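You operate a simulated robot arm through the tools that you are given. There is no shell and no other tool. Be economical: measure what you need, move in short steps, check, and stop when the job is done.

You run a simulated robot arm. Do the job below in one go: nothing can be reset, and whatever is moved stays where it is left.

Task
Test the green can in the can tester, then switch it off.
Fine: it tests at a safe 12 V; plus to plus, dial at the can's F, clamp closed before it goes on; it stays clamped; test no other.

Only the result counts: the job must be done as asked and must still hold three seconds after the hand-in. Knocking over, shifting, dropping, spilling or breaking anything else fails it.

Robot
A 6-joint arm with a two-finger parallel gripper, fixed in place. Base frame: the origin is at the foot of the arm, x ahead of it, y to its left, z up; the work surface is at about z = 0.72. Units: m, rad, N and s.
With the tool pointing down near the work surface it reaches from about 0.26 to 0.66 m from the base axis. Its first joint turns from -1.152 to 1.152 rad. Payload 2.9 kg.
Tool frame: the origin (TCP) lies between the finger pads and is the grasp point; the fingertips stand 0.03 m ahead of it; z points along the fingers, y is the line along which they close. The gripper opens to 0.11 m. The fingers are 0.02 m wide and 0.01 m thick; the gripper's body (0.048 by 0.112 m) begins 0.055 m behind the TCP.
Orientation is told as [roll, pitch, yaw] about the base's x, y, z axes, in that order, counted from this pose: with the fingers straight down and closing along the base's y, the tool's x points along the base's -x, its y along +y and its z along -z.

Tools
- The arm moves only by the tool drive_tool. Its arguments are lists of equal length, an entry for each row: "travel": the shift along the tool's x, y, z in units of 50 mm (1.0 is 50 mm), a list of three; "delta_rot": the turn, a rotation vector about the tool's x, y, z in units of 8 degrees (1.0 is 8 degrees), a list of three; "hand": the finger opening in m, from 0 to 0.11. In form: {"travel": [[dx, dy, dz], ...], "delta_rot": [[ax, ay, az], ...], "hand": [hand, ...]}. A call has 1 to 8 rows; each row shifts and turns the commanded pose from where the row before left it, along the tool's axes as they then stand. A call with a number of a shift or a turn outside -1 to 1 is refused whole. Rows are played at 5 a second. More than 0.05 m and 0.15 rad between two rows, or a gripper value outside its range, and nothing of the call is played. A pose out of reach is approached as far as the arm can. The call stops where the force on the tool passes 40 N (or 10 N more than at its start, if that is more) or the arm is blocked; 0.2 s more then pass. The fingers move at their own pace (about 0.108 m/s each) and stop on an object; they squeeze with about 24 N. The grip force told is the motor's: it shows also when the fingers shut on nothing. Time passes only in rows, and 0.2 s behind the last, so rows that do not move let the fingers close. The reply holds the time, the measured pose of the TCP, the force on the tool along the base axes, the opening and the grip force, in the units named above and with some noise, with the torque about the TCP (base axes, N m) and any sound that the robot's microphone picked up, and new pictures: "show" is both (left out), scene, wrist or none.
- Cameras (640 x 400 px; columns grow to the right, rows downward): "scene" is fixed at [0.0868, 0.4391, 1.3907]; the picture's right is [-0.69, -0.72, 0.00], its down [-0.37, 0.36, -0.86] and it looks along [0.62, -0.60, -0.51] (base axes); focal length 349 px, centre (320, 200). "wrist" rides on the gripper at [0.072, 0.017, -0.103] in the tool frame; the picture's right is [-0.23, 0.97, 0.00], its down [-0.76, -0.18, -0.62] and it looks along [-0.61, -0.14, 0.78] (tool axes); focal length 222 px, centre (320, 200). There is no depth. A picture from a camera that has moved, and an enlarged one, comes with that camera's place and axes in the base frame and with its lens.
- close_up(camera, box): a new picture of the part [left, top, right, bottom] of that camera's present view, enlarged. No time passes.
- close_job(): hands the job in; it is judged then, once.

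Work in short steps. Places have to be worked out from the pictures, the camera data and where the tool is seen: move nearer, look again, correct. Check each grasp and each placing, and mend what went wrong. You have 120 turns and 200 pictures in all, those below and enlarged ones among them. Open the gripper and draw the arm clear of the work before you hand the job in, unless the task says otherwise; then end with one line.

The tools are called after "Request:" by a JSON object that holds its "method" and its "body". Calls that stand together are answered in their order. drive_tool: Moves the arm, as the interface text tells. Its arguments: {"type":"object","properties":{"travel":{"type":"array","items":{"type":"array","items":{"type":"number"}}},"delta_rot":{"type":"array","items":{"type":"array","items":{"type":"number"}}},"hand":{"type":"array","items":{"type":"number"}},"show":{"type":"string","enum":["both","scene","wrist","none"]}},"required":["travel","delta_rot","hand"]} The other tools are called the same way: close_up (camera, box) takes an enlarged picture of a part of a camera's view; close_job () hands the job in.

At the start:

```text
time: 0.0
tool_pos: [0.3822, -0.1421, 1.1645]
ee_rot: [0.0, -0.001, 0.002]
wrist_force: [-1.0, 0.0, -0.3]
wrist_torque: [-0.04, 0.02, -0.02]
grip_width: 0.1103
gripper_force: 0.1
```

scene: 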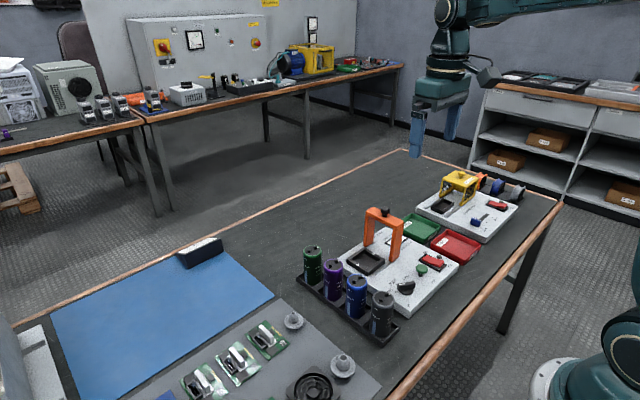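
wrist: 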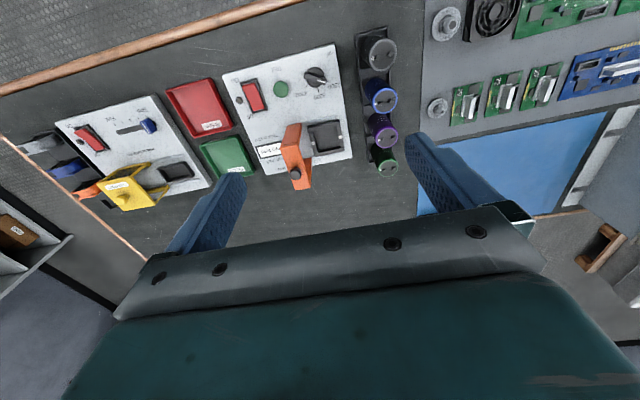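

The view shows two test boxes, a rack of four cans with the green one at the far end. I enlarge both boxes and the rack to read the labels.

Request:
{"method": "close_up", "body": {"camera": "scene", "box": [290, 195, 470, 350]}}

Request:
{"method": "close_up", "body": {"camera": "wrist", "box": [220, 20, 420, 200]}}

Request:
{"method": "close_up", "body": {"camera": "scene", "box": [400, 160, 530, 270]}}

Request:
{"method": "close_up", "body": {"camera": "wrist", "box": [30, 80, 230, 220]}}

```text
2.58 times, centred on (380, 272) of scene
camera zoom: at [0.0868, 0.4391, 1.3907], right [-0.69, -0.72, 0.0], down [-0.37, 0.36, -0.86], along [0.62, -0.6, -0.51], focal length 900 px, centre (165, 13)
```

zoom: 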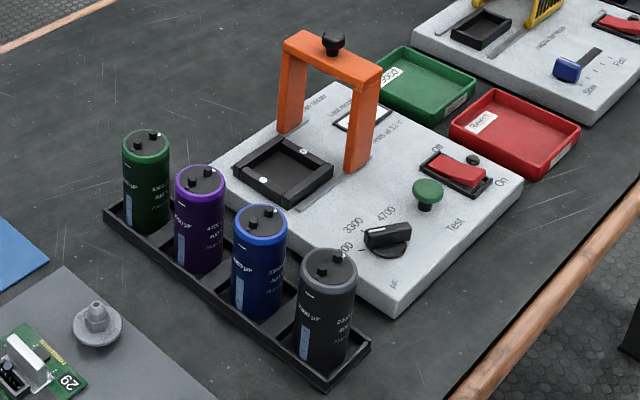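

```text
2.22 times, centred on (320, 110) of wrist
camera zoom: at [0.3102, -0.1268, 1.2687], right [0.23, 0.97, 0.0], down [0.76, -0.18, 0.62], along [0.61, -0.14, -0.78], focal length 494 px, centre (320, 400)
```

zoom: 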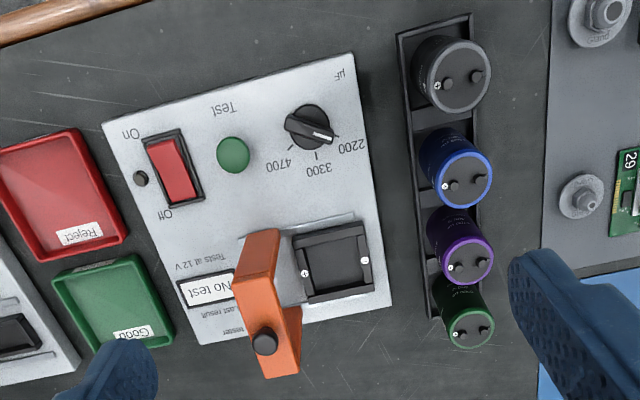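

```text
3.64 times, centred on (465, 215) of scene
camera zoom: at [0.0868, 0.4391, 1.3907], right [-0.69, -0.72, 0.0], down [-0.37, 0.36, -0.86], along [0.62, -0.6, -0.51], focal length 1268 px, centre (-207, 146)
```

zoom: 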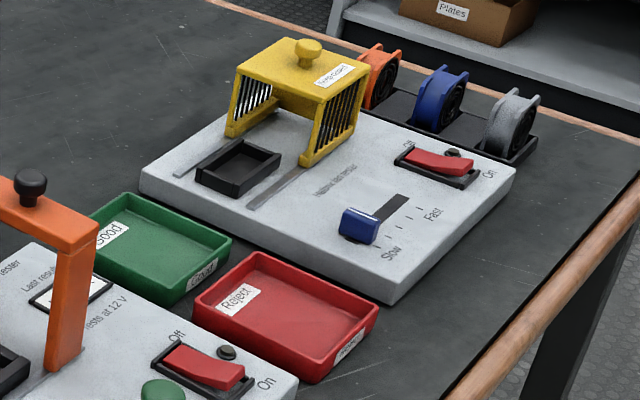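

```text
2.86 times, centred on (130, 150) of wrist
camera zoom: at [0.3102, -0.1268, 1.2687], right [0.23, 0.97, 0.0], down [0.76, -0.18, 0.62], along [0.61, -0.14, -0.78], focal length 635 px, centre (863, 343)
```

zoom: 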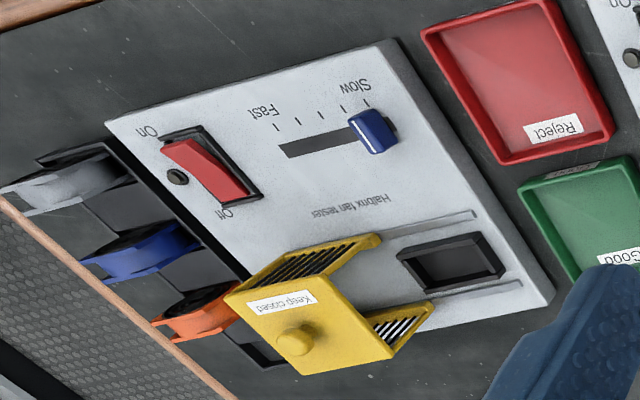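

The orange-clamped box ("Tests at 12 V") is the can tester. I zoom further on the green can, the nest and the dial to read value and polarity.

Request:
{"method": "close_up", "body": {"camera": "scene", "box": [296, 240, 346, 290]}}

Request:
{"method": "close_up", "body": {"camera": "wrist", "box": [300, 110, 410, 180]}}

Request:
{"method": "close_up", "body": {"camera": "scene", "box": [340, 230, 460, 310]}}

```text
8.00 times, centred on (321, 265) of scene
camera zoom: at [0.0868, 0.4391, 1.3907], right [-0.69, -0.72, 0.0], down [-0.37, 0.36, -0.86], along [0.62, -0.6, -0.51], focal length 2791 px, centre (312, -320)
```

zoom: 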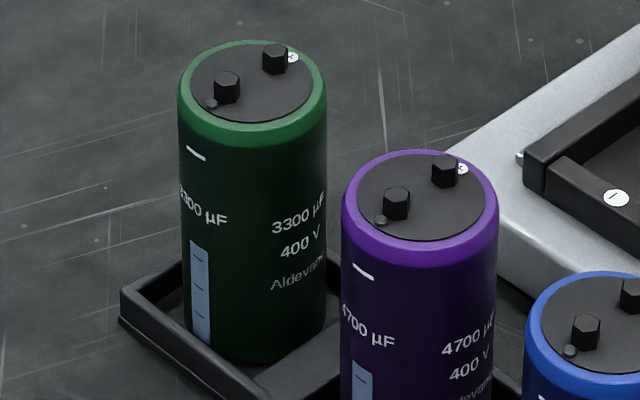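

```text
5.71 times, centred on (355, 145) of wrist
camera zoom: at [0.3102, -0.1268, 1.2687], right [0.23, 0.97, 0.0], down [0.76, -0.18, 0.62], along [0.61, -0.14, -0.78], focal length 1269 px, centre (120, 514)
```

zoom: 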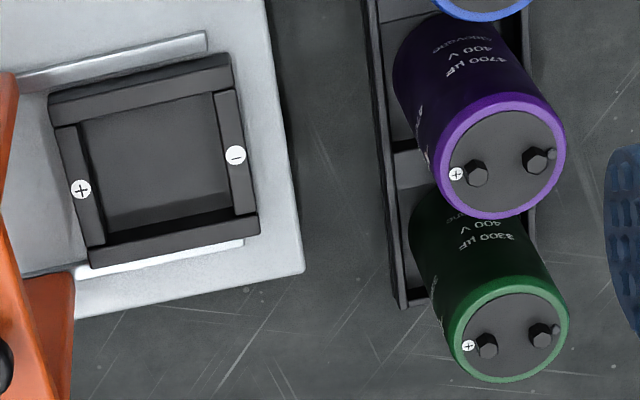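

```text
5.00 times, centred on (400, 270) of scene
camera zoom: at [0.0868, 0.4391, 1.3907], right [-0.69, -0.72, 0.0], down [-0.37, 0.36, -0.86], along [0.62, -0.6, -0.51], focal length 1744 px, centre (-80, -150)
```

zoom: 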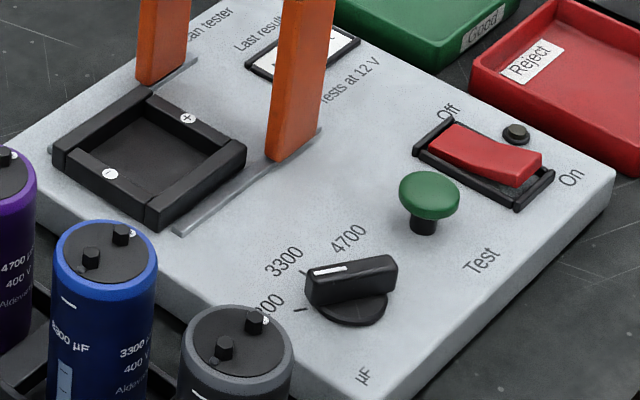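

Green is 3300 µF / plus on the -y side, same as the nest's plus. Dial stands at 2200, at about (0.392,-0.15); nest about (0.528,-0.16). I go down over the dial to see it better.

Request:
{"method": "drive_tool", "body": {"travel": [[-0.1, -0.08, 0.8], [-0.1, -0.08, 0.8], [0, 0, 0.8], [0, 0, 0.8], [0, 0, 0.8], [0, 0, 0]], "delta_rot": [[0, 0, 0], [0, 0, 0], [0, 0, 0], [0, 0, 0], [0, 0, 0], [0, 0, 0]], "hand": [0.06, 0.06, 0.06, 0.06, 0.06, 0.06]}}

```text
time: 1.4
tool_pos: [0.3929, -0.1512, 0.9639]
ee_rot: [-0.001, 0.001, 0.001]
wrist_force: [-0.5, 0.9, 0.8]
wrist_torque: [0.0, 0.02, -0.03]
grip_width: 0.0597
gripper_force: 0.1
camera wrist: at [0.3215, -0.1348, 1.0677], right [0.23, 0.97, 0.0], down [0.76, -0.18, 0.62], along [0.61, -0.14, -0.78], focal length 222 px, centre (320, 200)
```

scene: 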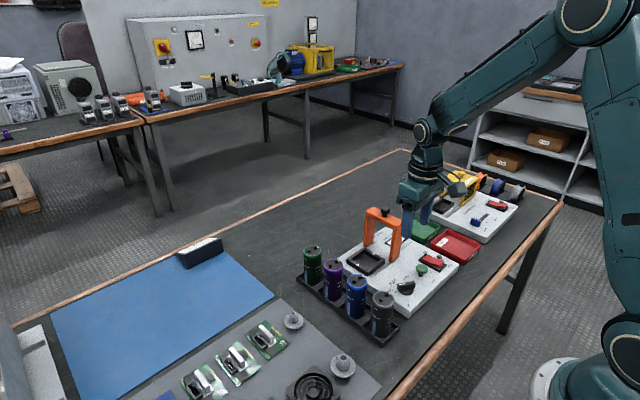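
wrist: 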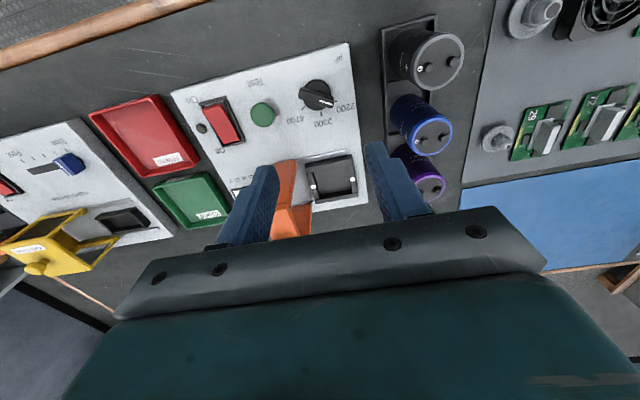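

Request:
{"method": "close_up", "body": {"camera": "wrist", "box": [180, 50, 380, 175]}}

Request:
{"method": "close_up", "body": {"camera": "wrist", "box": [280, 65, 370, 135]}}

```text
3.20 times, centred on (280, 112) of wrist
camera zoom: at [0.3215, -0.1348, 1.0677], right [0.23, 0.97, 0.0], down [0.76, -0.18, 0.62], along [0.61, -0.14, -0.78], focal length 711 px, centre (448, 480)
```

zoom: 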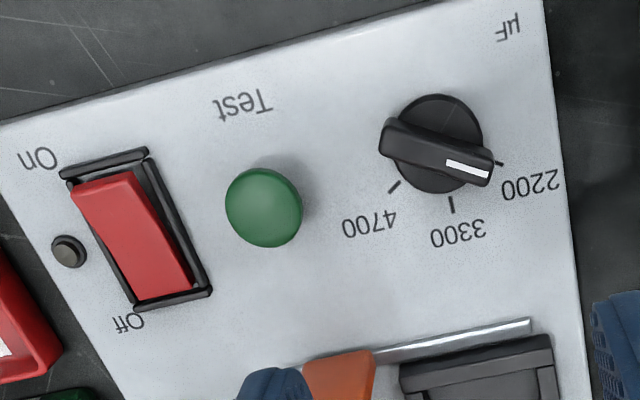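

```text
5.71 times, centred on (325, 100) of wrist
camera zoom: at [0.3215, -0.1348, 1.0677], right [0.23, 0.97, 0.0], down [0.76, -0.18, 0.62], along [0.61, -0.14, -0.78], focal length 1269 px, centre (291, 771)
```

zoom: 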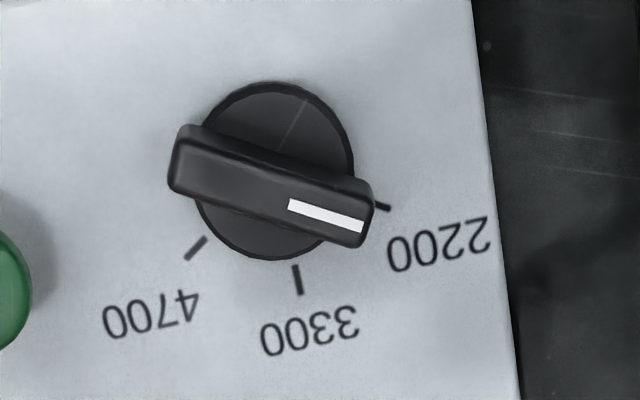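

Knob axis ≈ (0.3936, -0.154), its bar points 57° from +x, 3300 lies at about -2°. I turn the gripper to yaw +57° above it and come down to z 0.84.

Request:
{"method": "drive_tool", "body": {"travel": [[-0.014, -0.056, 0.35], [0, 0, 0.35], [0, 0, 0.35], [0, 0, 0.35], [0, 0, 0.35], [0, 0, 0.35], [0, 0, 0.38], [0, 0, 0]], "delta_rot": [[0, 0, -1], [0, 0, -1], [0, 0, -1], [0, 0, -1], [0, 0, -1], [0, 0, -1], [0, 0, -1], [0, 0, -0.12]], "hand": [0.035, 0.035, 0.035, 0.035, 0.035, 0.035, 0.035, 0.035]}}

```text
time: 3.2
tool_pos: [0.3924, -0.1536, 0.8412]
ee_rot: [0.0, 0.0, 0.996]
wrist_force: [0.0, 0.2, -0.1]
wrist_torque: [0.01, -0.01, 0.03]
grip_width: 0.035
gripper_force: 0.0
camera wrist: at [0.3399, -0.2058, 0.9442], right [-0.69, 0.72, 0.0], down [0.56, 0.54, 0.62], along [0.45, 0.43, -0.78], focal length 222 px, centre (320, 200)
```

scene: 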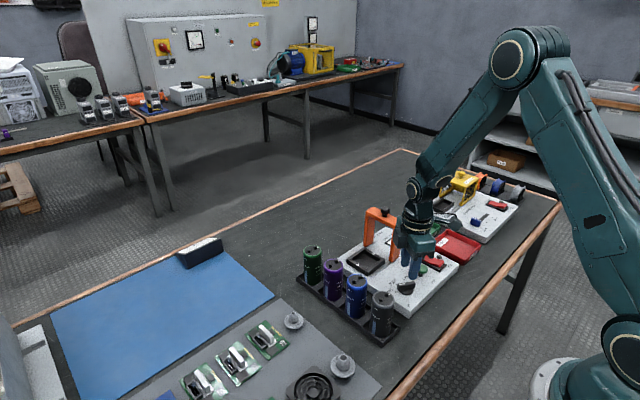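
wrist: 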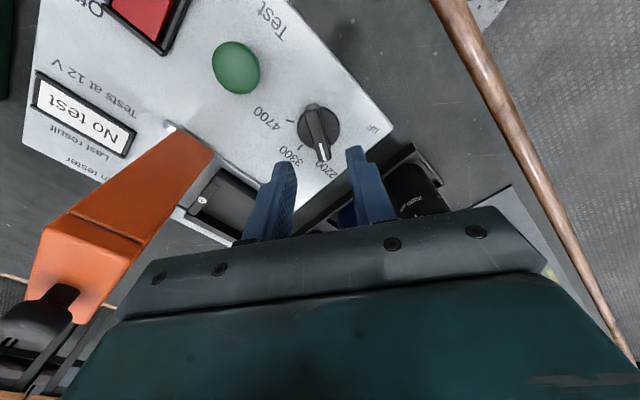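

Request:
{"method": "close_up", "body": {"camera": "wrist", "box": [260, 80, 380, 180]}}

```text
4.00 times, centred on (320, 130) of wrist
camera zoom: at [0.3399, -0.2058, 0.9442], right [-0.69, 0.72, 0.0], down [0.56, 0.54, 0.62], along [0.45, 0.43, -0.78], focal length 888 px, centre (320, 480)
```

zoom: 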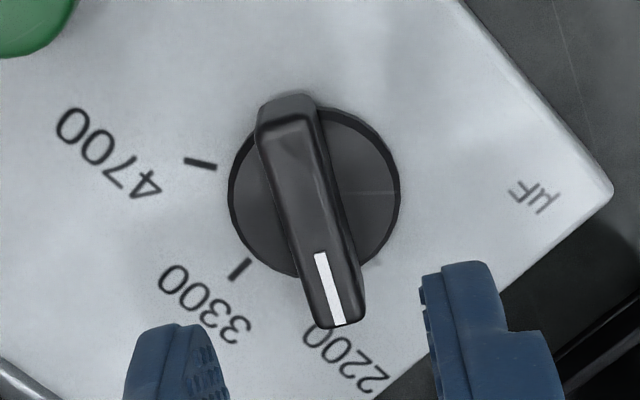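

Knob axis refined to about (0.3933,-0.1567), bar at 57°. I correct by 3 mm and come down around the bar.

Request:
{"method": "drive_tool", "body": {"travel": [[0.042, -0.049, 0.3], [0, 0, 0.3], [0, 0, 0.2], [0, 0, 0.1], [0, 0, 0]], "delta_rot": [[0, 0, 0], [0, 0, 0], [0, 0, 0], [0, 0, 0], [0, 0, 0]], "hand": [0.035, 0.035, 0.035, 0.035, 0.035]}}

Request:
{"method": "close_up", "body": {"camera": "wrist", "box": [250, 90, 390, 210]}}

Request:
{"method": "close_up", "body": {"camera": "scene", "box": [380, 250, 440, 300]}}

```text
time: 4.4
tool_pos: [0.3917, -0.1564, 0.7961]
ee_rot: [0.001, -0.001, 0.994]
wrist_force: [-0.2, 0.1, -0.5]
wrist_torque: [0.01, 0.02, 0.04]
grip_width: 0.0352
gripper_force: 0.0
camera wrist: at [0.34, -0.2097, 0.8993], right [-0.69, 0.72, 0.0], down [0.56, 0.54, 0.62], along [0.45, 0.43, -0.78], focal length 222 px, centre (320, 200)
```

scene: 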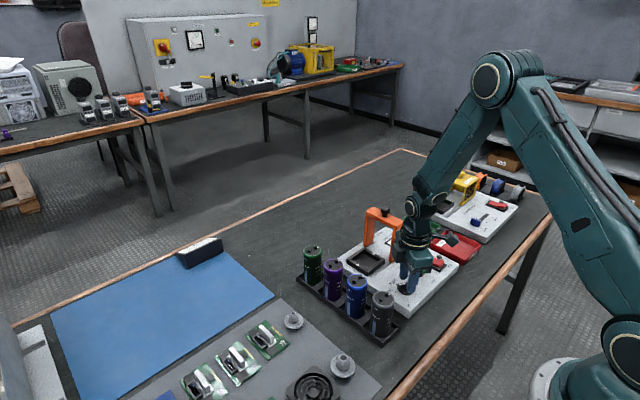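
wrist: 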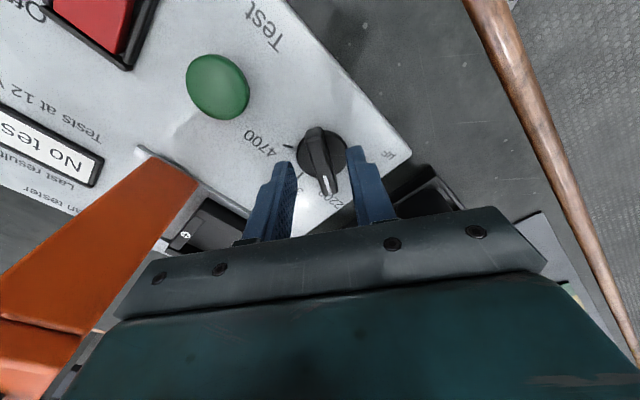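

```text
3.33 times, centred on (320, 150) of wrist
camera zoom: at [0.34, -0.2097, 0.8993], right [-0.69, 0.72, 0.0], down [0.56, 0.54, 0.62], along [0.45, 0.43, -0.78], focal length 740 px, centre (320, 367)
```

zoom: 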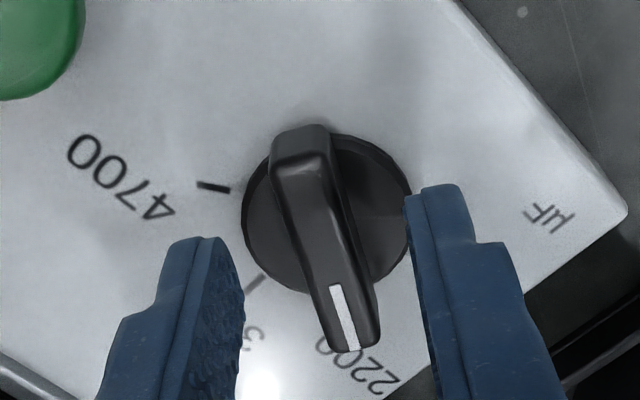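

```text
8.00 times, centred on (410, 275) of scene
camera zoom: at [0.0868, 0.4391, 1.3907], right [-0.69, -0.72, 0.0], down [-0.37, 0.36, -0.86], along [0.62, -0.6, -0.51], focal length 2791 px, centre (-400, -400)
```

zoom: 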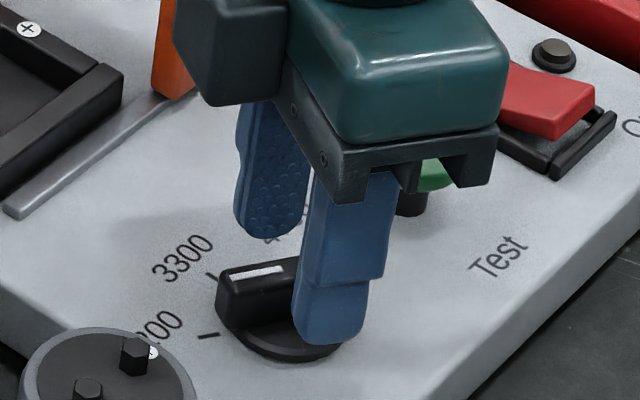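

The fingers straddle the bar with tips just above the disc. I go 4 mm lower and close gently.

Request:
{"method": "drive_tool", "body": {"travel": [[0, 0, 0.04], [0, 0, 0.04], [0, 0, 0], [0, 0, 0], [0, 0, 0]], "delta_rot": [[0, 0, 0], [0, 0, 0], [0, 0, 0], [0, 0, 0], [0, 0, 0]], "hand": [0.035, 0.035, 0.0, 0.0, 0.0], "show": "none"}}

Request:
{"method": "close_up", "body": {"camera": "wrist", "box": [250, 90, 390, 210]}}

```text
time: 5.6
tool_pos: [0.3912, -0.1556, 0.7914]
ee_rot: [0.006, 0.001, 0.996]
wrist_force: [-11.4, 9.8, 6.5]
wrist_torque: [0.3, 0.15, 0.01]
grip_width: 0.0118
gripper_force: 44.4
```

```text
3.33 times, centred on (320, 150) of wrist
camera zoom: at [0.3397, -0.2087, 0.8955], right [-0.69, 0.72, 0.0], down [0.57, 0.54, 0.62], along [0.45, 0.43, -0.78], focal length 740 px, centre (320, 367)
```

zoom: 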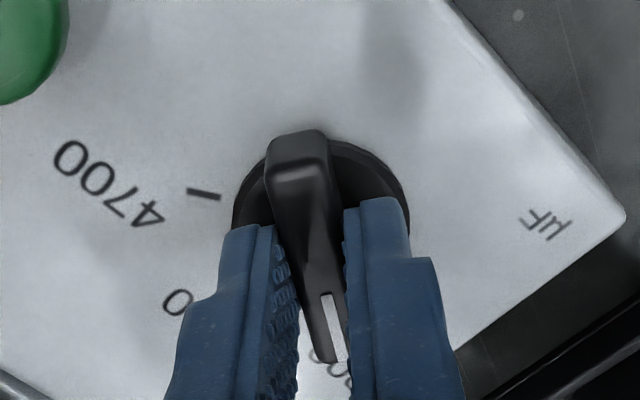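

Bar is gripped (11.8 mm) with some side load along +tool y. I ease 0.8 mm that way and read the force.

Request:
{"method": "drive_tool", "body": {"travel": [[0, 0.016, -0.01], [0, 0, 0]], "delta_rot": [[0, 0, 0], [0, 0, 0]], "hand": [0, 0], "show": "none"}}

```text
time: 6.2
tool_pos: [0.3919, -0.1555, 0.7907]
ee_rot: [0.001, 0.002, 0.996]
wrist_force: [-5.7, 7.1, -19.3]
wrist_torque: [0.56, -0.3, -0.01]
grip_width: 0.0119
gripper_force: 44.6
```

Force fell; I nudge back down and another bit sideways, then start turning toward 3300.

Request:
{"method": "drive_tool", "body": {"travel": [[0, 0.012, 0.006], [0, 0, 0], [0, 0, 0], [0, 0, 0]], "delta_rot": [[0, 0, 0], [0, 0, 0.6], [0, 0, 0.6], [0, 0, 0]], "hand": [0, 0, 0, 0]}}

```text
time: 7.2
tool_pos: [0.3905, -0.1555, 0.7915]
ee_rot: [0.002, -0.001, 0.826]
wrist_force: [-1.7, 4.2, -29.6]
wrist_torque: [0.28, -0.21, -0.02]
grip_width: 0.0119
gripper_force: 45.1
camera wrist: at [0.3313, -0.1986, 0.8956], right [-0.56, 0.83, 0.0], down [0.65, 0.44, 0.62], along [0.51, 0.35, -0.78], focal length 222 px, centre (320, 200)
```

scene: 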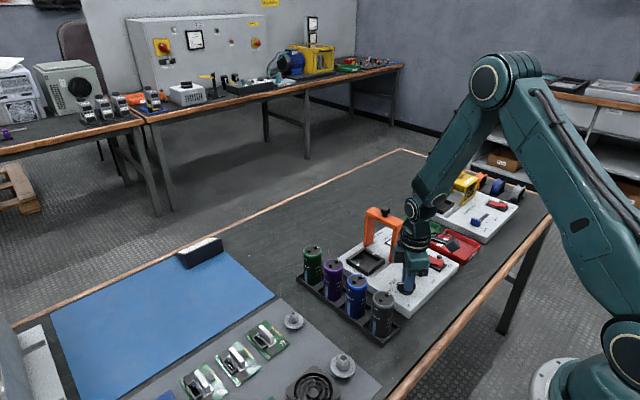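
wrist: 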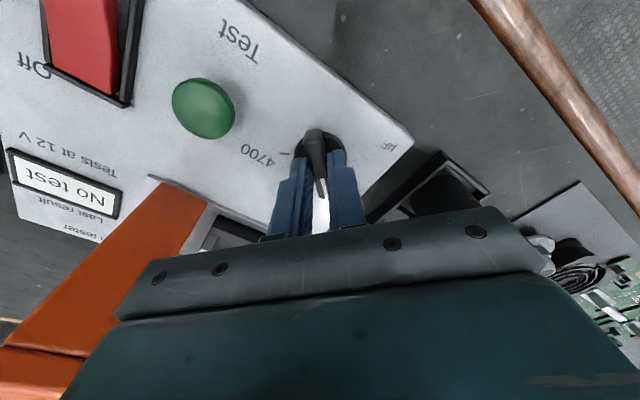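

The knob turns with the fingers. I relieve the upward pull (1 mm down) and turn on.

Request:
{"method": "drive_tool", "body": {"travel": [[0, 0, 0.02], [0, 0, 0], [0, 0, 0], [0, 0, 0], [0, 0, 0]], "delta_rot": [[0, 0, 0], [0, 0, 0.6], [0, 0, 0.7], [0, 0, 0.7], [0, 0, 0]], "hand": [0, 0, 0, 0, 0], "show": "none"}}

```text
time: 8.4
tool_pos: [0.3916, -0.1562, 0.792]
ee_rot: [0.0, 0.001, 0.547]
wrist_force: [-8.4, 8.0, 7.5]
wrist_torque: [-0.08, 0.7, -0.02]
grip_width: 0.0119
gripper_force: 45.3
```

Request:
{"method": "drive_tool", "body": {"travel": [[0.004, 0.012, 0], [0, 0, 0], [0, 0, 0], [0, 0, 0], [0, 0, 0]], "delta_rot": [[0, 0, 0], [0, 0, 0.7], [0, 0, 0.7], [0, 0, 0.7], [0, 0, 0]], "hand": [0, 0, 0, 0, 0], "show": "none"}}

```text
time: 9.6
tool_pos: [0.3915, -0.1551, 0.7916]
ee_rot: [-0.001, -0.001, 0.253]
wrist_force: [-7.2, 3.6, 10.8]
wrist_torque: [0.01, 0.5, -0.03]
grip_width: 0.012
gripper_force: 45.0
```

Request:
{"method": "drive_tool", "body": {"travel": [[0.008, 0.008, -0.006], [0, 0, 0], [0, 0, 0], [0, 0, 0], [0, 0, 0]], "delta_rot": [[0, 0, 0], [0, 0, 0.7], [0, 0, 0.7], [0, 0, 0.66], [0, 0, 0]], "hand": [0, 0, 0, 0, 0]}}

Request:
{"method": "close_up", "body": {"camera": "wrist", "box": [250, 90, 390, 210]}}

```text
time: 10.8
tool_pos: [0.3916, -0.1546, 0.7914]
ee_rot: [0.0, -0.002, -0.035]
wrist_force: [-2.2, 3.9, 8.1]
wrist_torque: [0.1, -0.21, -0.01]
grip_width: 0.0119
gripper_force: 44.8
camera wrist: at [0.3204, -0.1366, 0.8954], right [0.26, 0.97, 0.0], down [0.75, -0.2, 0.62], along [0.6, -0.16, -0.78], focal length 222 px, centre (320, 200)
```

scene: 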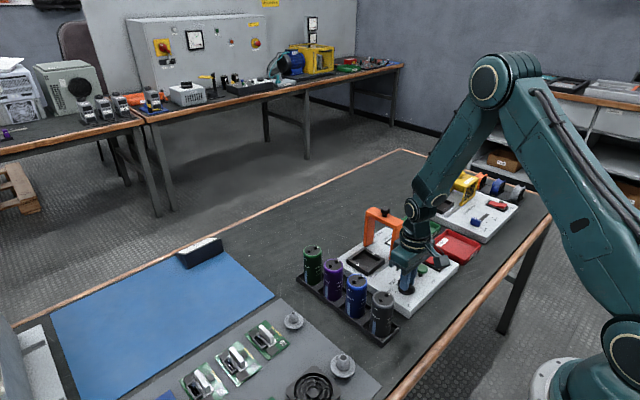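
wrist: 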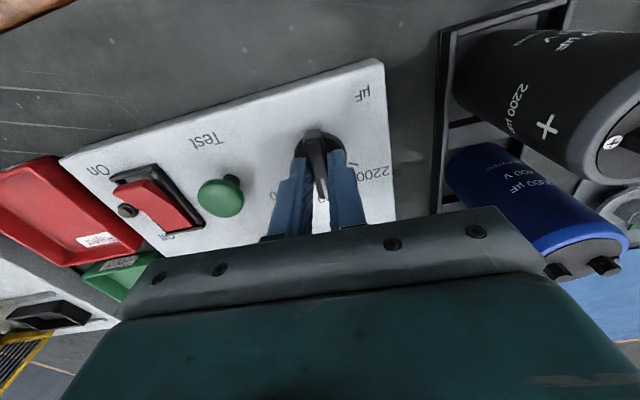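

```text
3.33 times, centred on (320, 150) of wrist
camera zoom: at [0.3204, -0.1366, 0.8954], right [0.26, 0.97, 0.0], down [0.75, -0.2, 0.62], along [0.6, -0.16, -0.78], focal length 740 px, centre (320, 367)
```

zoom: 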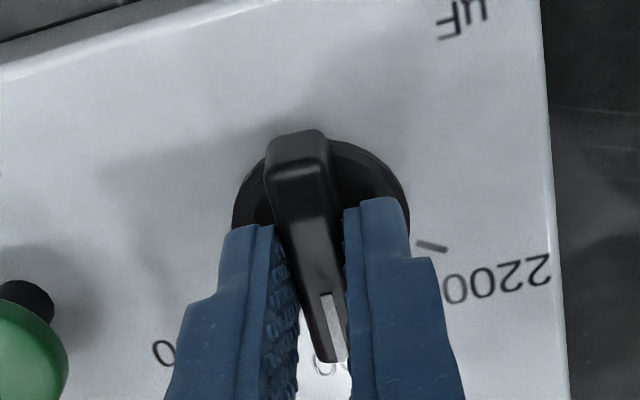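

Turn complete; I open, rise and check the dial.

Request:
{"method": "drive_tool", "body": {"travel": [[0, 0, 0], [0, 0, 0], [0, 0, -0.5], [0, 0, -1], [0, 0, -1], [0, 0, -1], [0, 0, 0]], "delta_rot": [[0, 0, 0], [0, 0, 0], [0, 0, 0], [0, 0, 0], [0, 0, 0], [0, 0, 0], [0, 0, 0]], "hand": [0.035, 0.035, 0.035, 0.035, 0.035, 0.035, 0.05]}}

Request:
{"method": "close_up", "body": {"camera": "wrist", "box": [180, 40, 400, 180]}}

Request:
{"method": "close_up", "body": {"camera": "scene", "box": [290, 195, 470, 350]}}

```text
time: 12.4
tool_pos: [0.3924, -0.1553, 0.9668]
ee_rot: [0.0, 0.0, -0.034]
wrist_force: [-0.4, -0.2, -0.5]
wrist_torque: [0.02, -0.02, -0.02]
grip_width: 0.05
gripper_force: 0.2
camera wrist: at [0.3218, -0.1375, 1.0697], right [0.26, 0.97, 0.0], down [0.76, -0.2, 0.62], along [0.6, -0.16, -0.78], focal length 222 px, centre (320, 200)
```

scene: 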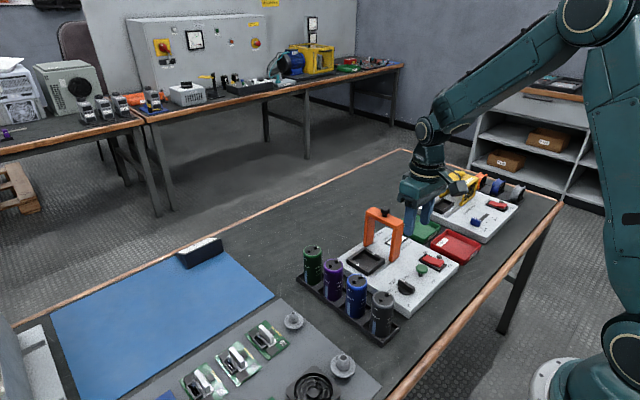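
wrist: 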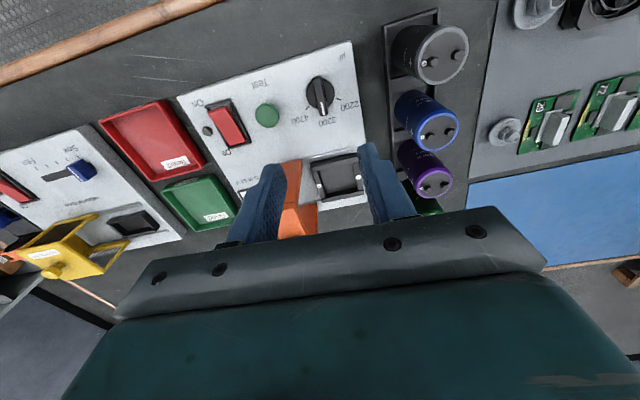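

```text
2.86 times, centred on (290, 110) of wrist
camera zoom: at [0.3218, -0.1375, 1.0697], right [0.26, 0.97, 0.0], down [0.76, -0.2, 0.62], along [0.6, -0.16, -0.78], focal length 635 px, centre (406, 457)
```

zoom: 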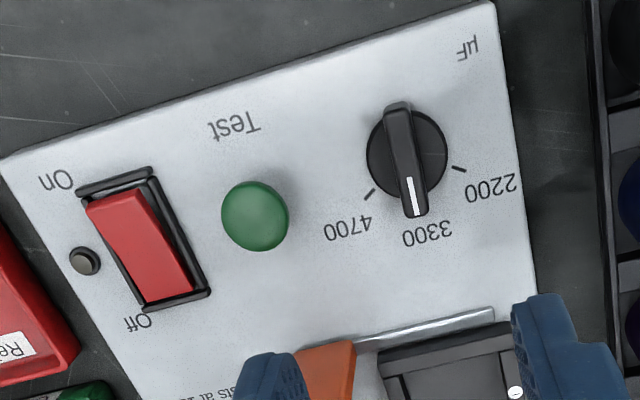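

```text
2.58 times, centred on (380, 272) of scene
camera zoom: at [0.0868, 0.4391, 1.3907], right [-0.69, -0.72, 0.0], down [-0.37, 0.36, -0.86], along [0.62, -0.6, -0.51], focal length 900 px, centre (165, 13)
```

zoom: 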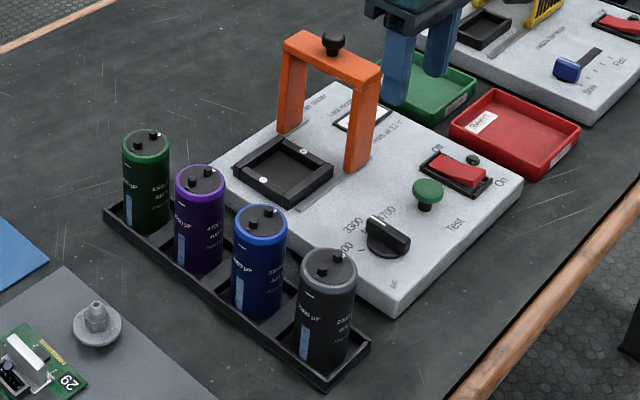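

Dial reads 3300. Next the green can: top ≈ (0.594,-0.034,0.832), ~46 mm wide, ~68 mm pitch. The open clamp stands just -y of the nest, so I'll grip with the fingers closing along x (yaw -90°), keeping the camera on the +y side. I travel there and begin turning.

Request:
{"method": "drive_tool", "body": {"travel": [[-0.79, 0.512, 0], [-0.79, 0.512, 0], [-0.79, 0.512, 0], [-0.79, 0.512, 0], [-0.79, 0.512, 0], [0, 0, 0], [0, 0, 0], [0, 0, 0]], "delta_rot": [[0, 0, 0], [0, 0, 0], [0, 0, 0], [0, 0, 0], [0, 0, 0], [0, 0, 1], [0, 0, 1], [0, 0, 1]], "hand": [0.06, 0.06, 0.06, 0.06, 0.06, 0.06, 0.06, 0.06], "show": "none"}}

Request:
{"method": "drive_tool", "body": {"travel": [[0, 0, 0], [0, 0, 0], [0, 0, 0], [0, 0, 0], [0, 0, 0], [0, 0, 0], [0, 0, 0], [0, 0, 0]], "delta_rot": [[0, 0, 1], [0, 0, 1], [0, 0, 1], [0, 0, 1], [0, 0, 1], [0, 0, 1], [0, 0, 1], [0, 0, 1]], "hand": [0.06, 0.06, 0.06, 0.06, 0.06, 0.06, 0.06, 0.06]}}

```text
time: 14.2
tool_pos: [0.5919, -0.0337, 0.9683]
ee_rot: [0.0, 0.0, -0.454]
wrist_force: [0.3, 0.2, 0.4]
wrist_torque: [-0.01, -0.01, 0.01]
grip_width: 0.0599
gripper_force: 0.1
```

```text
time: 16.0
tool_pos: [0.5923, -0.0339, 0.9661]
ee_rot: [-0.001, 0.002, -1.573]
wrist_force: [-0.1, 0.4, -0.4]
wrist_torque: [0.01, -0.02, -0.03]
grip_width: 0.06
gripper_force: 0.1
camera wrist: at [0.6109, 0.0376, 1.07], right [0.97, -0.23, 0.0], down [-0.18, -0.76, 0.62], along [-0.14, -0.61, -0.78], focal length 222 px, centre (320, 200)
```

scene: 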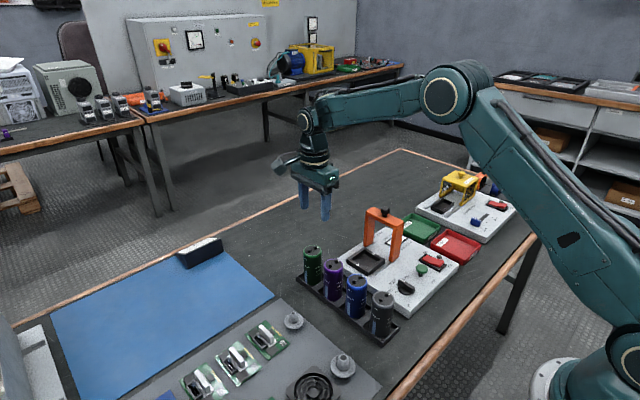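
wrist: 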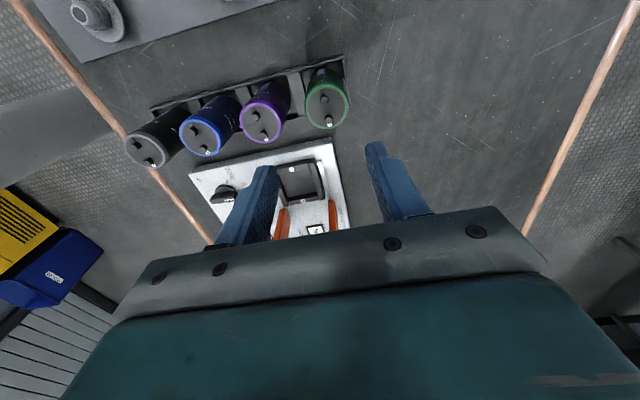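

Request:
{"method": "close_up", "body": {"camera": "wrist", "box": [230, 50, 370, 150]}}

```text
4.00 times, centred on (300, 100) of wrist
camera zoom: at [0.6109, 0.0376, 1.07], right [0.97, -0.23, 0.0], down [-0.18, -0.76, 0.62], along [-0.14, -0.61, -0.78], focal length 888 px, centre (400, 600)
```

zoom: 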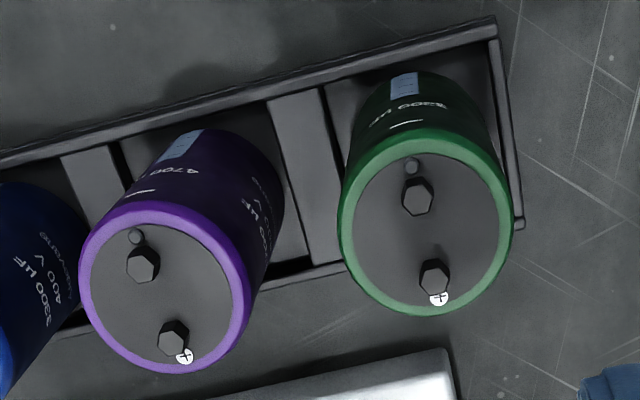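

Green can top refines to about (0.600,-0.033), Ø45 mm. I centre on it and come down to z 0.90 for a closer look.

Request:
{"method": "drive_tool", "body": {"travel": [[0.02, 0.154, 0.4], [0, 0, 0.4], [0, 0, 0.5], [0, 0, 0]], "delta_rot": [[0, 0, 0], [0, 0, 0], [0, 0, 0], [0, 0, 0]], "hand": [0.06, 0.06, 0.06, 0.06]}}

Request:
{"method": "close_up", "body": {"camera": "wrist", "box": [210, 50, 430, 210]}}

Request:
{"method": "close_up", "body": {"camera": "scene", "box": [280, 190, 380, 290]}}

```text
time: 17.0
tool_pos: [0.5998, -0.0325, 0.9016]
ee_rot: [-0.001, 0.001, -1.569]
wrist_force: [-0.8, -0.1, -0.1]
wrist_torque: [0.03, 0.01, 0.02]
grip_width: 0.06
gripper_force: 0.0
camera wrist: at [0.6181, 0.039, 1.0051], right [0.97, -0.23, 0.0], down [-0.18, -0.76, 0.62], along [-0.14, -0.61, -0.78], focal length 222 px, centre (320, 200)
```

scene: 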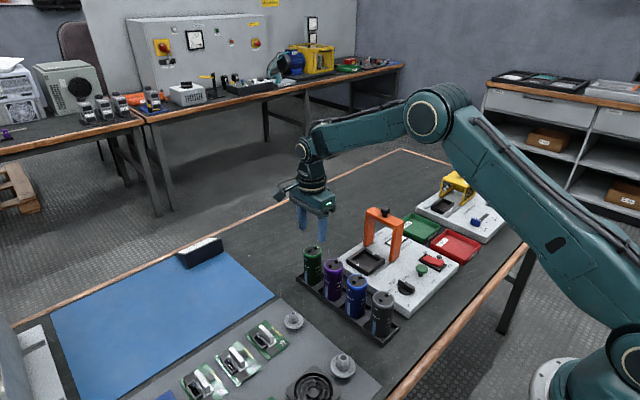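
wrist: 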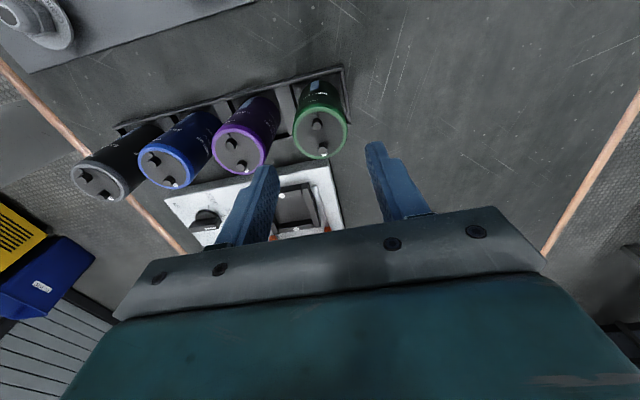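

```text
2.50 times, centred on (320, 130) of wrist
camera zoom: at [0.6181, 0.039, 1.0051], right [0.97, -0.23, 0.0], down [-0.18, -0.76, 0.62], along [-0.14, -0.61, -0.78], focal length 555 px, centre (320, 375)
```

zoom: 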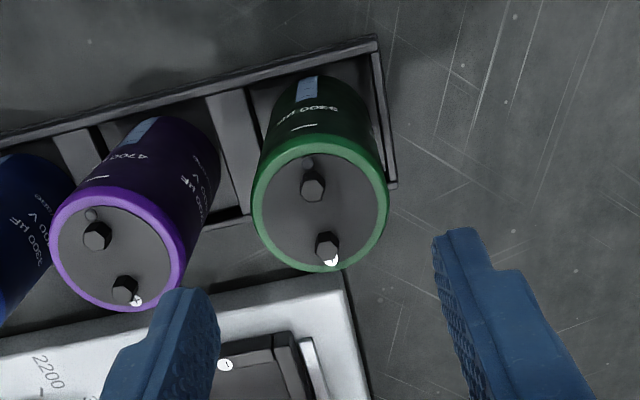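

```text
4.00 times, centred on (330, 240) of scene
camera zoom: at [0.0868, 0.4391, 1.3907], right [-0.69, -0.72, 0.0], down [-0.37, 0.36, -0.86], along [0.62, -0.6, -0.51], focal length 1395 px, centre (280, 40)
```

zoom: 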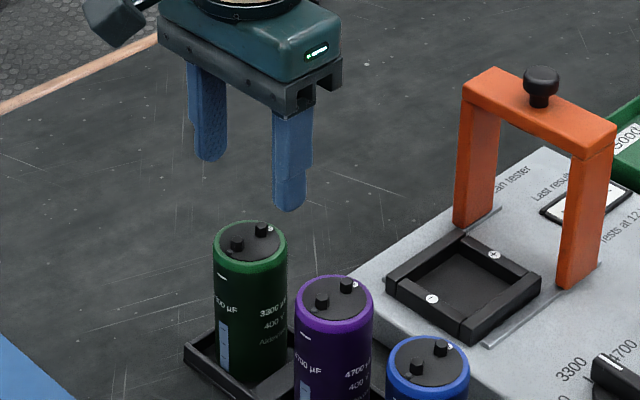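

Green is at x≈0.6025, y≈-0.032; the purple can's edge is ≈8 mm from the finger's path. I narrow to 56 mm, come partly down and look.

Request:
{"method": "drive_tool", "body": {"travel": [[0, 0.05, 0.3], [0, 0, 0.3], [0, 0, 0.2], [0, 0, 0]], "delta_rot": [[0, 0, 0], [0, 0, 0], [0, 0, 0], [0, 0, 0]], "hand": [0.056, 0.056, 0.056, 0.056], "show": "none"}}

Request:
{"method": "close_up", "body": {"camera": "wrist", "box": [210, 70, 430, 230]}}

Request:
{"method": "close_up", "body": {"camera": "scene", "box": [280, 200, 370, 290]}}

```text
time: 18.0
tool_pos: [0.6034, -0.033, 0.8621]
ee_rot: [0.0, -0.001, -1.567]
wrist_force: [-0.9, -0.2, -0.4]
wrist_torque: [0.0, -0.02, -0.02]
grip_width: 0.056
gripper_force: 0.1
```

```text
2.50 times, centred on (320, 150) of wrist
camera zoom: at [0.6207, 0.0383, 0.9655], right [0.97, -0.23, 0.0], down [-0.18, -0.76, 0.62], along [-0.14, -0.61, -0.78], focal length 555 px, centre (320, 325)
```

zoom: 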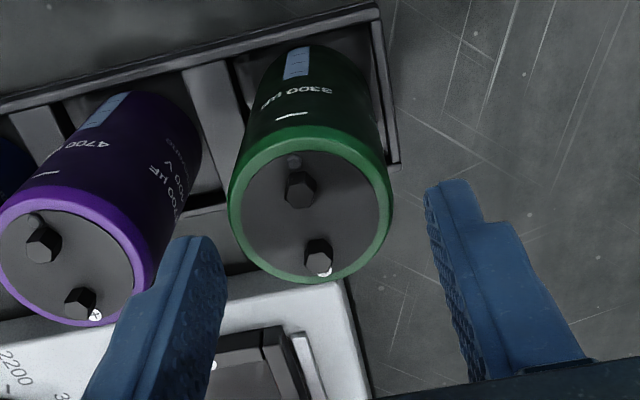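

```text
4.44 times, centred on (325, 245) of scene
camera zoom: at [0.0868, 0.4391, 1.3907], right [-0.69, -0.72, 0.0], down [-0.37, 0.36, -0.86], along [0.62, -0.6, -0.51], focal length 1550 px, centre (298, 0)
```

zoom: 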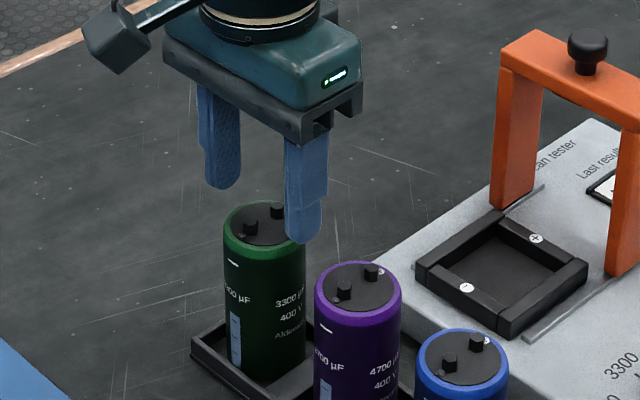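

Centre is x≈0.603, y≈-0.030. I shift 3 mm in +y and come down to z≈0.80 around it.

Request:
{"method": "drive_tool", "body": {"travel": [[0.06, 0, 0.2], [0, 0, 0.3], [0, 0, 0.3], [0, 0, 0.3], [0, 0, 0.14], [0, 0, 0]], "delta_rot": [[0, 0, 0], [0, 0, 0], [0, 0, 0], [0, 0, 0], [0, 0, 0], [0, 0, 0]], "hand": [0.056, 0.056, 0.056, 0.056, 0.056, 0.056], "show": "none"}}

Request:
{"method": "close_up", "body": {"camera": "wrist", "box": [180, 70, 440, 240]}}

Request:
{"method": "close_up", "body": {"camera": "scene", "box": [280, 200, 370, 290]}}

```text
time: 19.4
tool_pos: [0.6001, -0.0304, 0.7991]
ee_rot: [-0.001, 0.0, -1.57]
wrist_force: [0.7, 0.0, -0.3]
wrist_torque: [-0.03, -0.03, -0.01]
grip_width: 0.0559
gripper_force: 0.0
```

```text
2.35 times, centred on (310, 155) of wrist
camera zoom: at [0.6202, 0.0421, 0.9028], right [0.97, -0.23, 0.0], down [-0.18, -0.76, 0.62], along [-0.14, -0.61, -0.78], focal length 523 px, centre (344, 306)
```

zoom: 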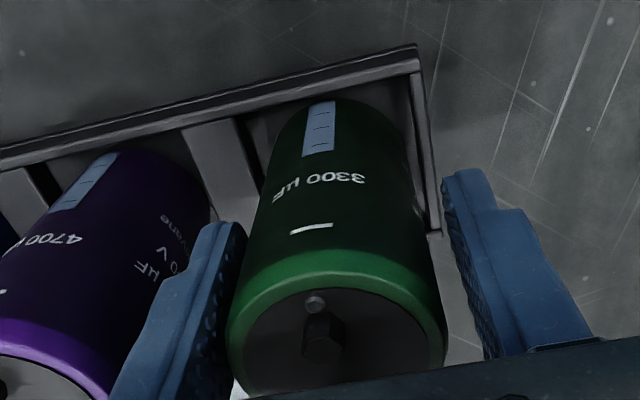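

```text
4.44 times, centred on (325, 245) of scene
camera zoom: at [0.0868, 0.4391, 1.3907], right [-0.69, -0.72, 0.0], down [-0.37, 0.36, -0.86], along [0.62, -0.6, -0.51], focal length 1550 px, centre (298, 0)
```

zoom: 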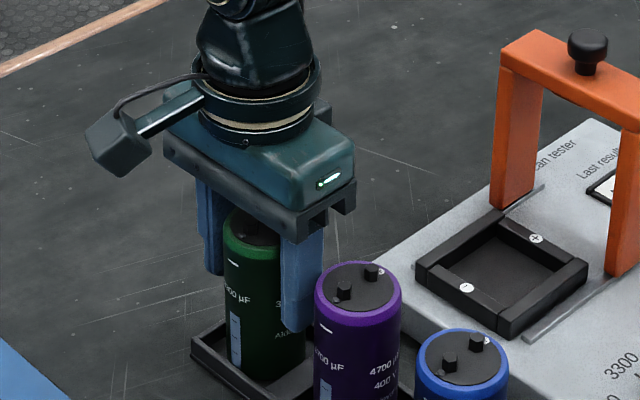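

Fingers straddle the can, a bit nearer the -x finger; I shift 2 mm and close.

Request:
{"method": "drive_tool", "body": {"travel": [[0, -0.04, 0], [0, 0, 0], [0, 0, 0], [0, 0, 0]], "delta_rot": [[0, 0, 0], [0, 0, 0], [0, 0, 0], [0, 0, 0]], "hand": [0.056, 0.03, 0.03, 0.03], "show": "none"}}

Request:
{"method": "close_up", "body": {"camera": "wrist", "box": [180, 70, 440, 240]}}

```text
time: 20.4
tool_pos: [0.5989, -0.0294, 0.7995]
ee_rot: [-0.001, 0.0, -1.568]
wrist_force: [-1.7, 0.7, -0.6]
wrist_torque: [0.06, -0.03, 0.06]
grip_width: 0.0472
gripper_force: 23.5
```

```text
2.35 times, centred on (310, 155) of wrist
camera zoom: at [0.6183, 0.0417, 0.9032], right [0.97, -0.23, 0.0], down [-0.18, -0.76, 0.62], along [-0.14, -0.61, -0.78], focal length 523 px, centre (344, 306)
```

zoom: 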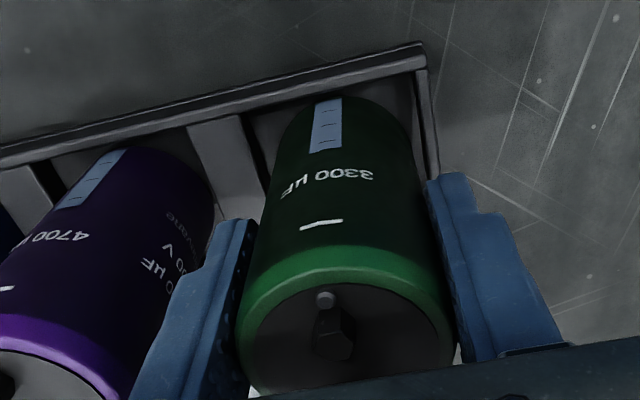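

Can is held (47 mm). I lift 0.13 m straight up and check.

Request:
{"method": "drive_tool", "body": {"travel": [[0, 0, -0.3], [0, 0, -0.5], [0, 0, -0.6], [0, 0, -0.6], [0, 0, -0.6], [0, 0, 0]], "delta_rot": [[0, 0, 0], [0, 0, 0], [0, 0, 0], [0, 0, 0], [0, 0, 0], [0, 0, 0]], "hand": [0.03, 0.03, 0.03, 0.03, 0.03, 0.03]}}

Request:
{"method": "close_up", "body": {"camera": "scene", "box": [260, 160, 420, 300]}}

```text
time: 21.8
tool_pos: [0.6005, -0.0299, 0.9296]
ee_rot: [-0.001, 0.0, -1.571]
wrist_force: [-0.5, -0.1, -2.8]
wrist_torque: [0.0, -0.01, -0.03]
grip_width: 0.0468
gripper_force: 23.7
camera wrist: at [0.6178, 0.0406, 1.0326], right [0.97, -0.23, 0.0], down [-0.18, -0.76, 0.62], along [-0.14, -0.61, -0.78], focal length 222 px, centre (320, 200)
```

scene: 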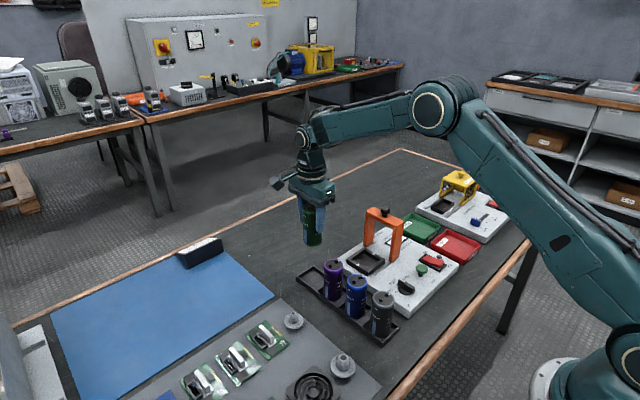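
wrist: 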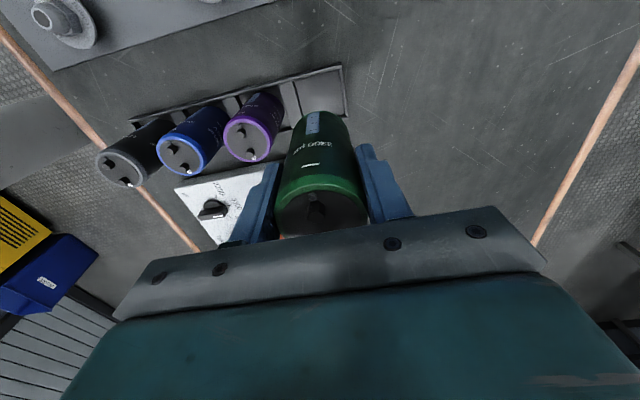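

```text
2.86 times, centred on (340, 230) of scene
camera zoom: at [0.0868, 0.4391, 1.3907], right [-0.69, -0.72, 0.0], down [-0.37, 0.36, -0.86], along [0.62, -0.6, -0.51], focal length 997 px, centre (263, 114)
```

zoom: 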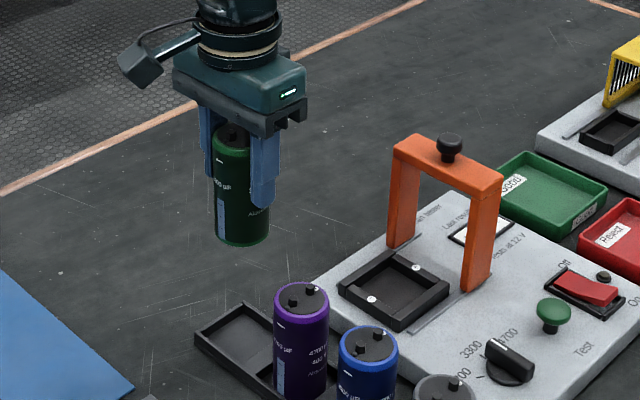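

Lifted cleanly. Nest centre ≈ (0.526,-0.160); I carry the can over it at this height.

Request:
{"method": "drive_tool", "body": {"travel": [[-0.648, -0.37, 0], [-0.648, -0.37, 0], [-0.648, -0.37, 0], [-0.648, -0.37, 0], [0, 0, 0]], "delta_rot": [[0, 0, 0], [0, 0, 0], [0, 0, 0], [0, 0, 0], [0, 0, 0]], "hand": [0.03, 0.03, 0.03, 0.03, 0.03]}}

Request:
{"method": "close_up", "body": {"camera": "scene", "box": [300, 170, 460, 310]}}

Request:
{"method": "close_up", "body": {"camera": "wrist", "box": [200, 80, 440, 240]}}

```text
time: 23.0
tool_pos: [0.5276, -0.1601, 0.9276]
ee_rot: [0.0, 0.0, -1.569]
wrist_force: [-0.8, 1.0, -3.3]
wrist_torque: [0.01, -0.02, 0.01]
grip_width: 0.0471
gripper_force: 23.9
camera wrist: at [0.5449, -0.0885, 1.0319], right [0.97, -0.23, 0.0], down [-0.18, -0.76, 0.62], along [-0.14, -0.61, -0.78], focal length 222 px, centre (320, 200)
```

scene: 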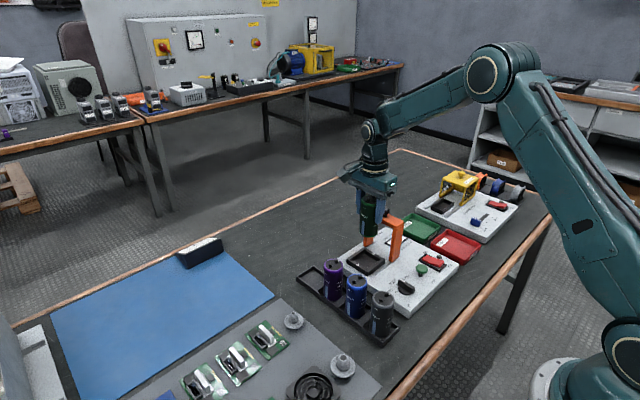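
wrist: 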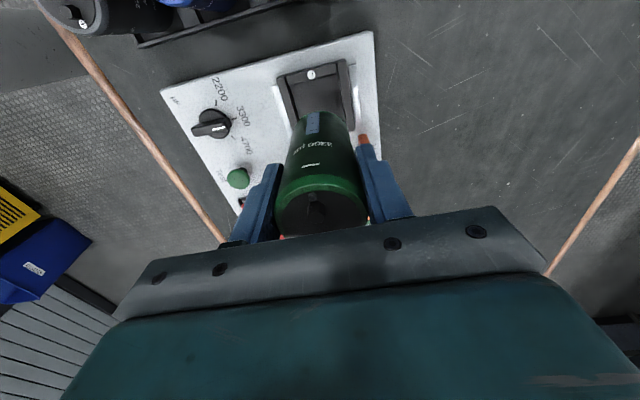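

```text
2.86 times, centred on (380, 240) of scene
camera zoom: at [0.0868, 0.4391, 1.3907], right [-0.69, -0.72, 0.0], down [-0.37, 0.36, -0.86], along [0.62, -0.6, -0.51], focal length 997 px, centre (149, 86)
```

zoom: 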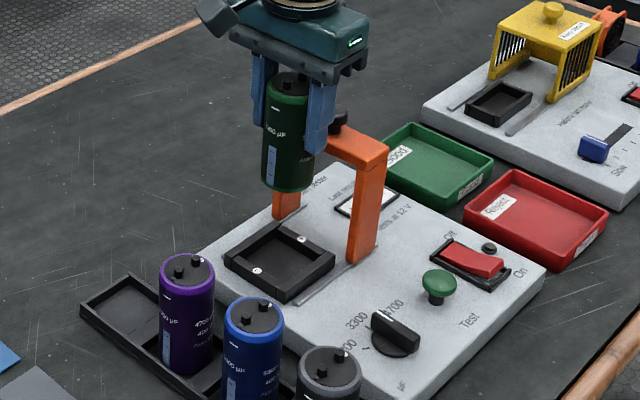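

```text
2.50 times, centred on (320, 160) of wrist
camera zoom: at [0.5449, -0.0885, 1.0319], right [0.97, -0.23, 0.0], down [-0.18, -0.76, 0.62], along [-0.14, -0.61, -0.78], focal length 555 px, centre (320, 300)
```

zoom: 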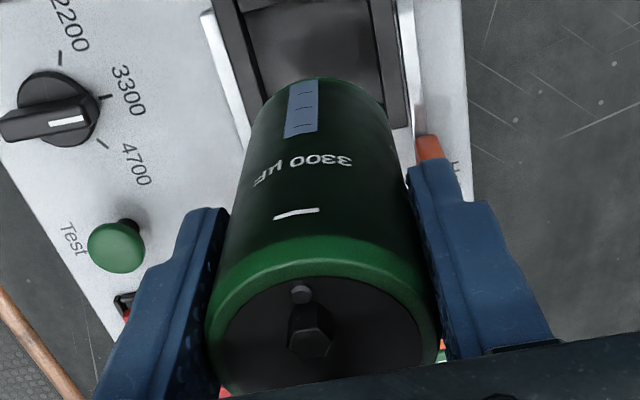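

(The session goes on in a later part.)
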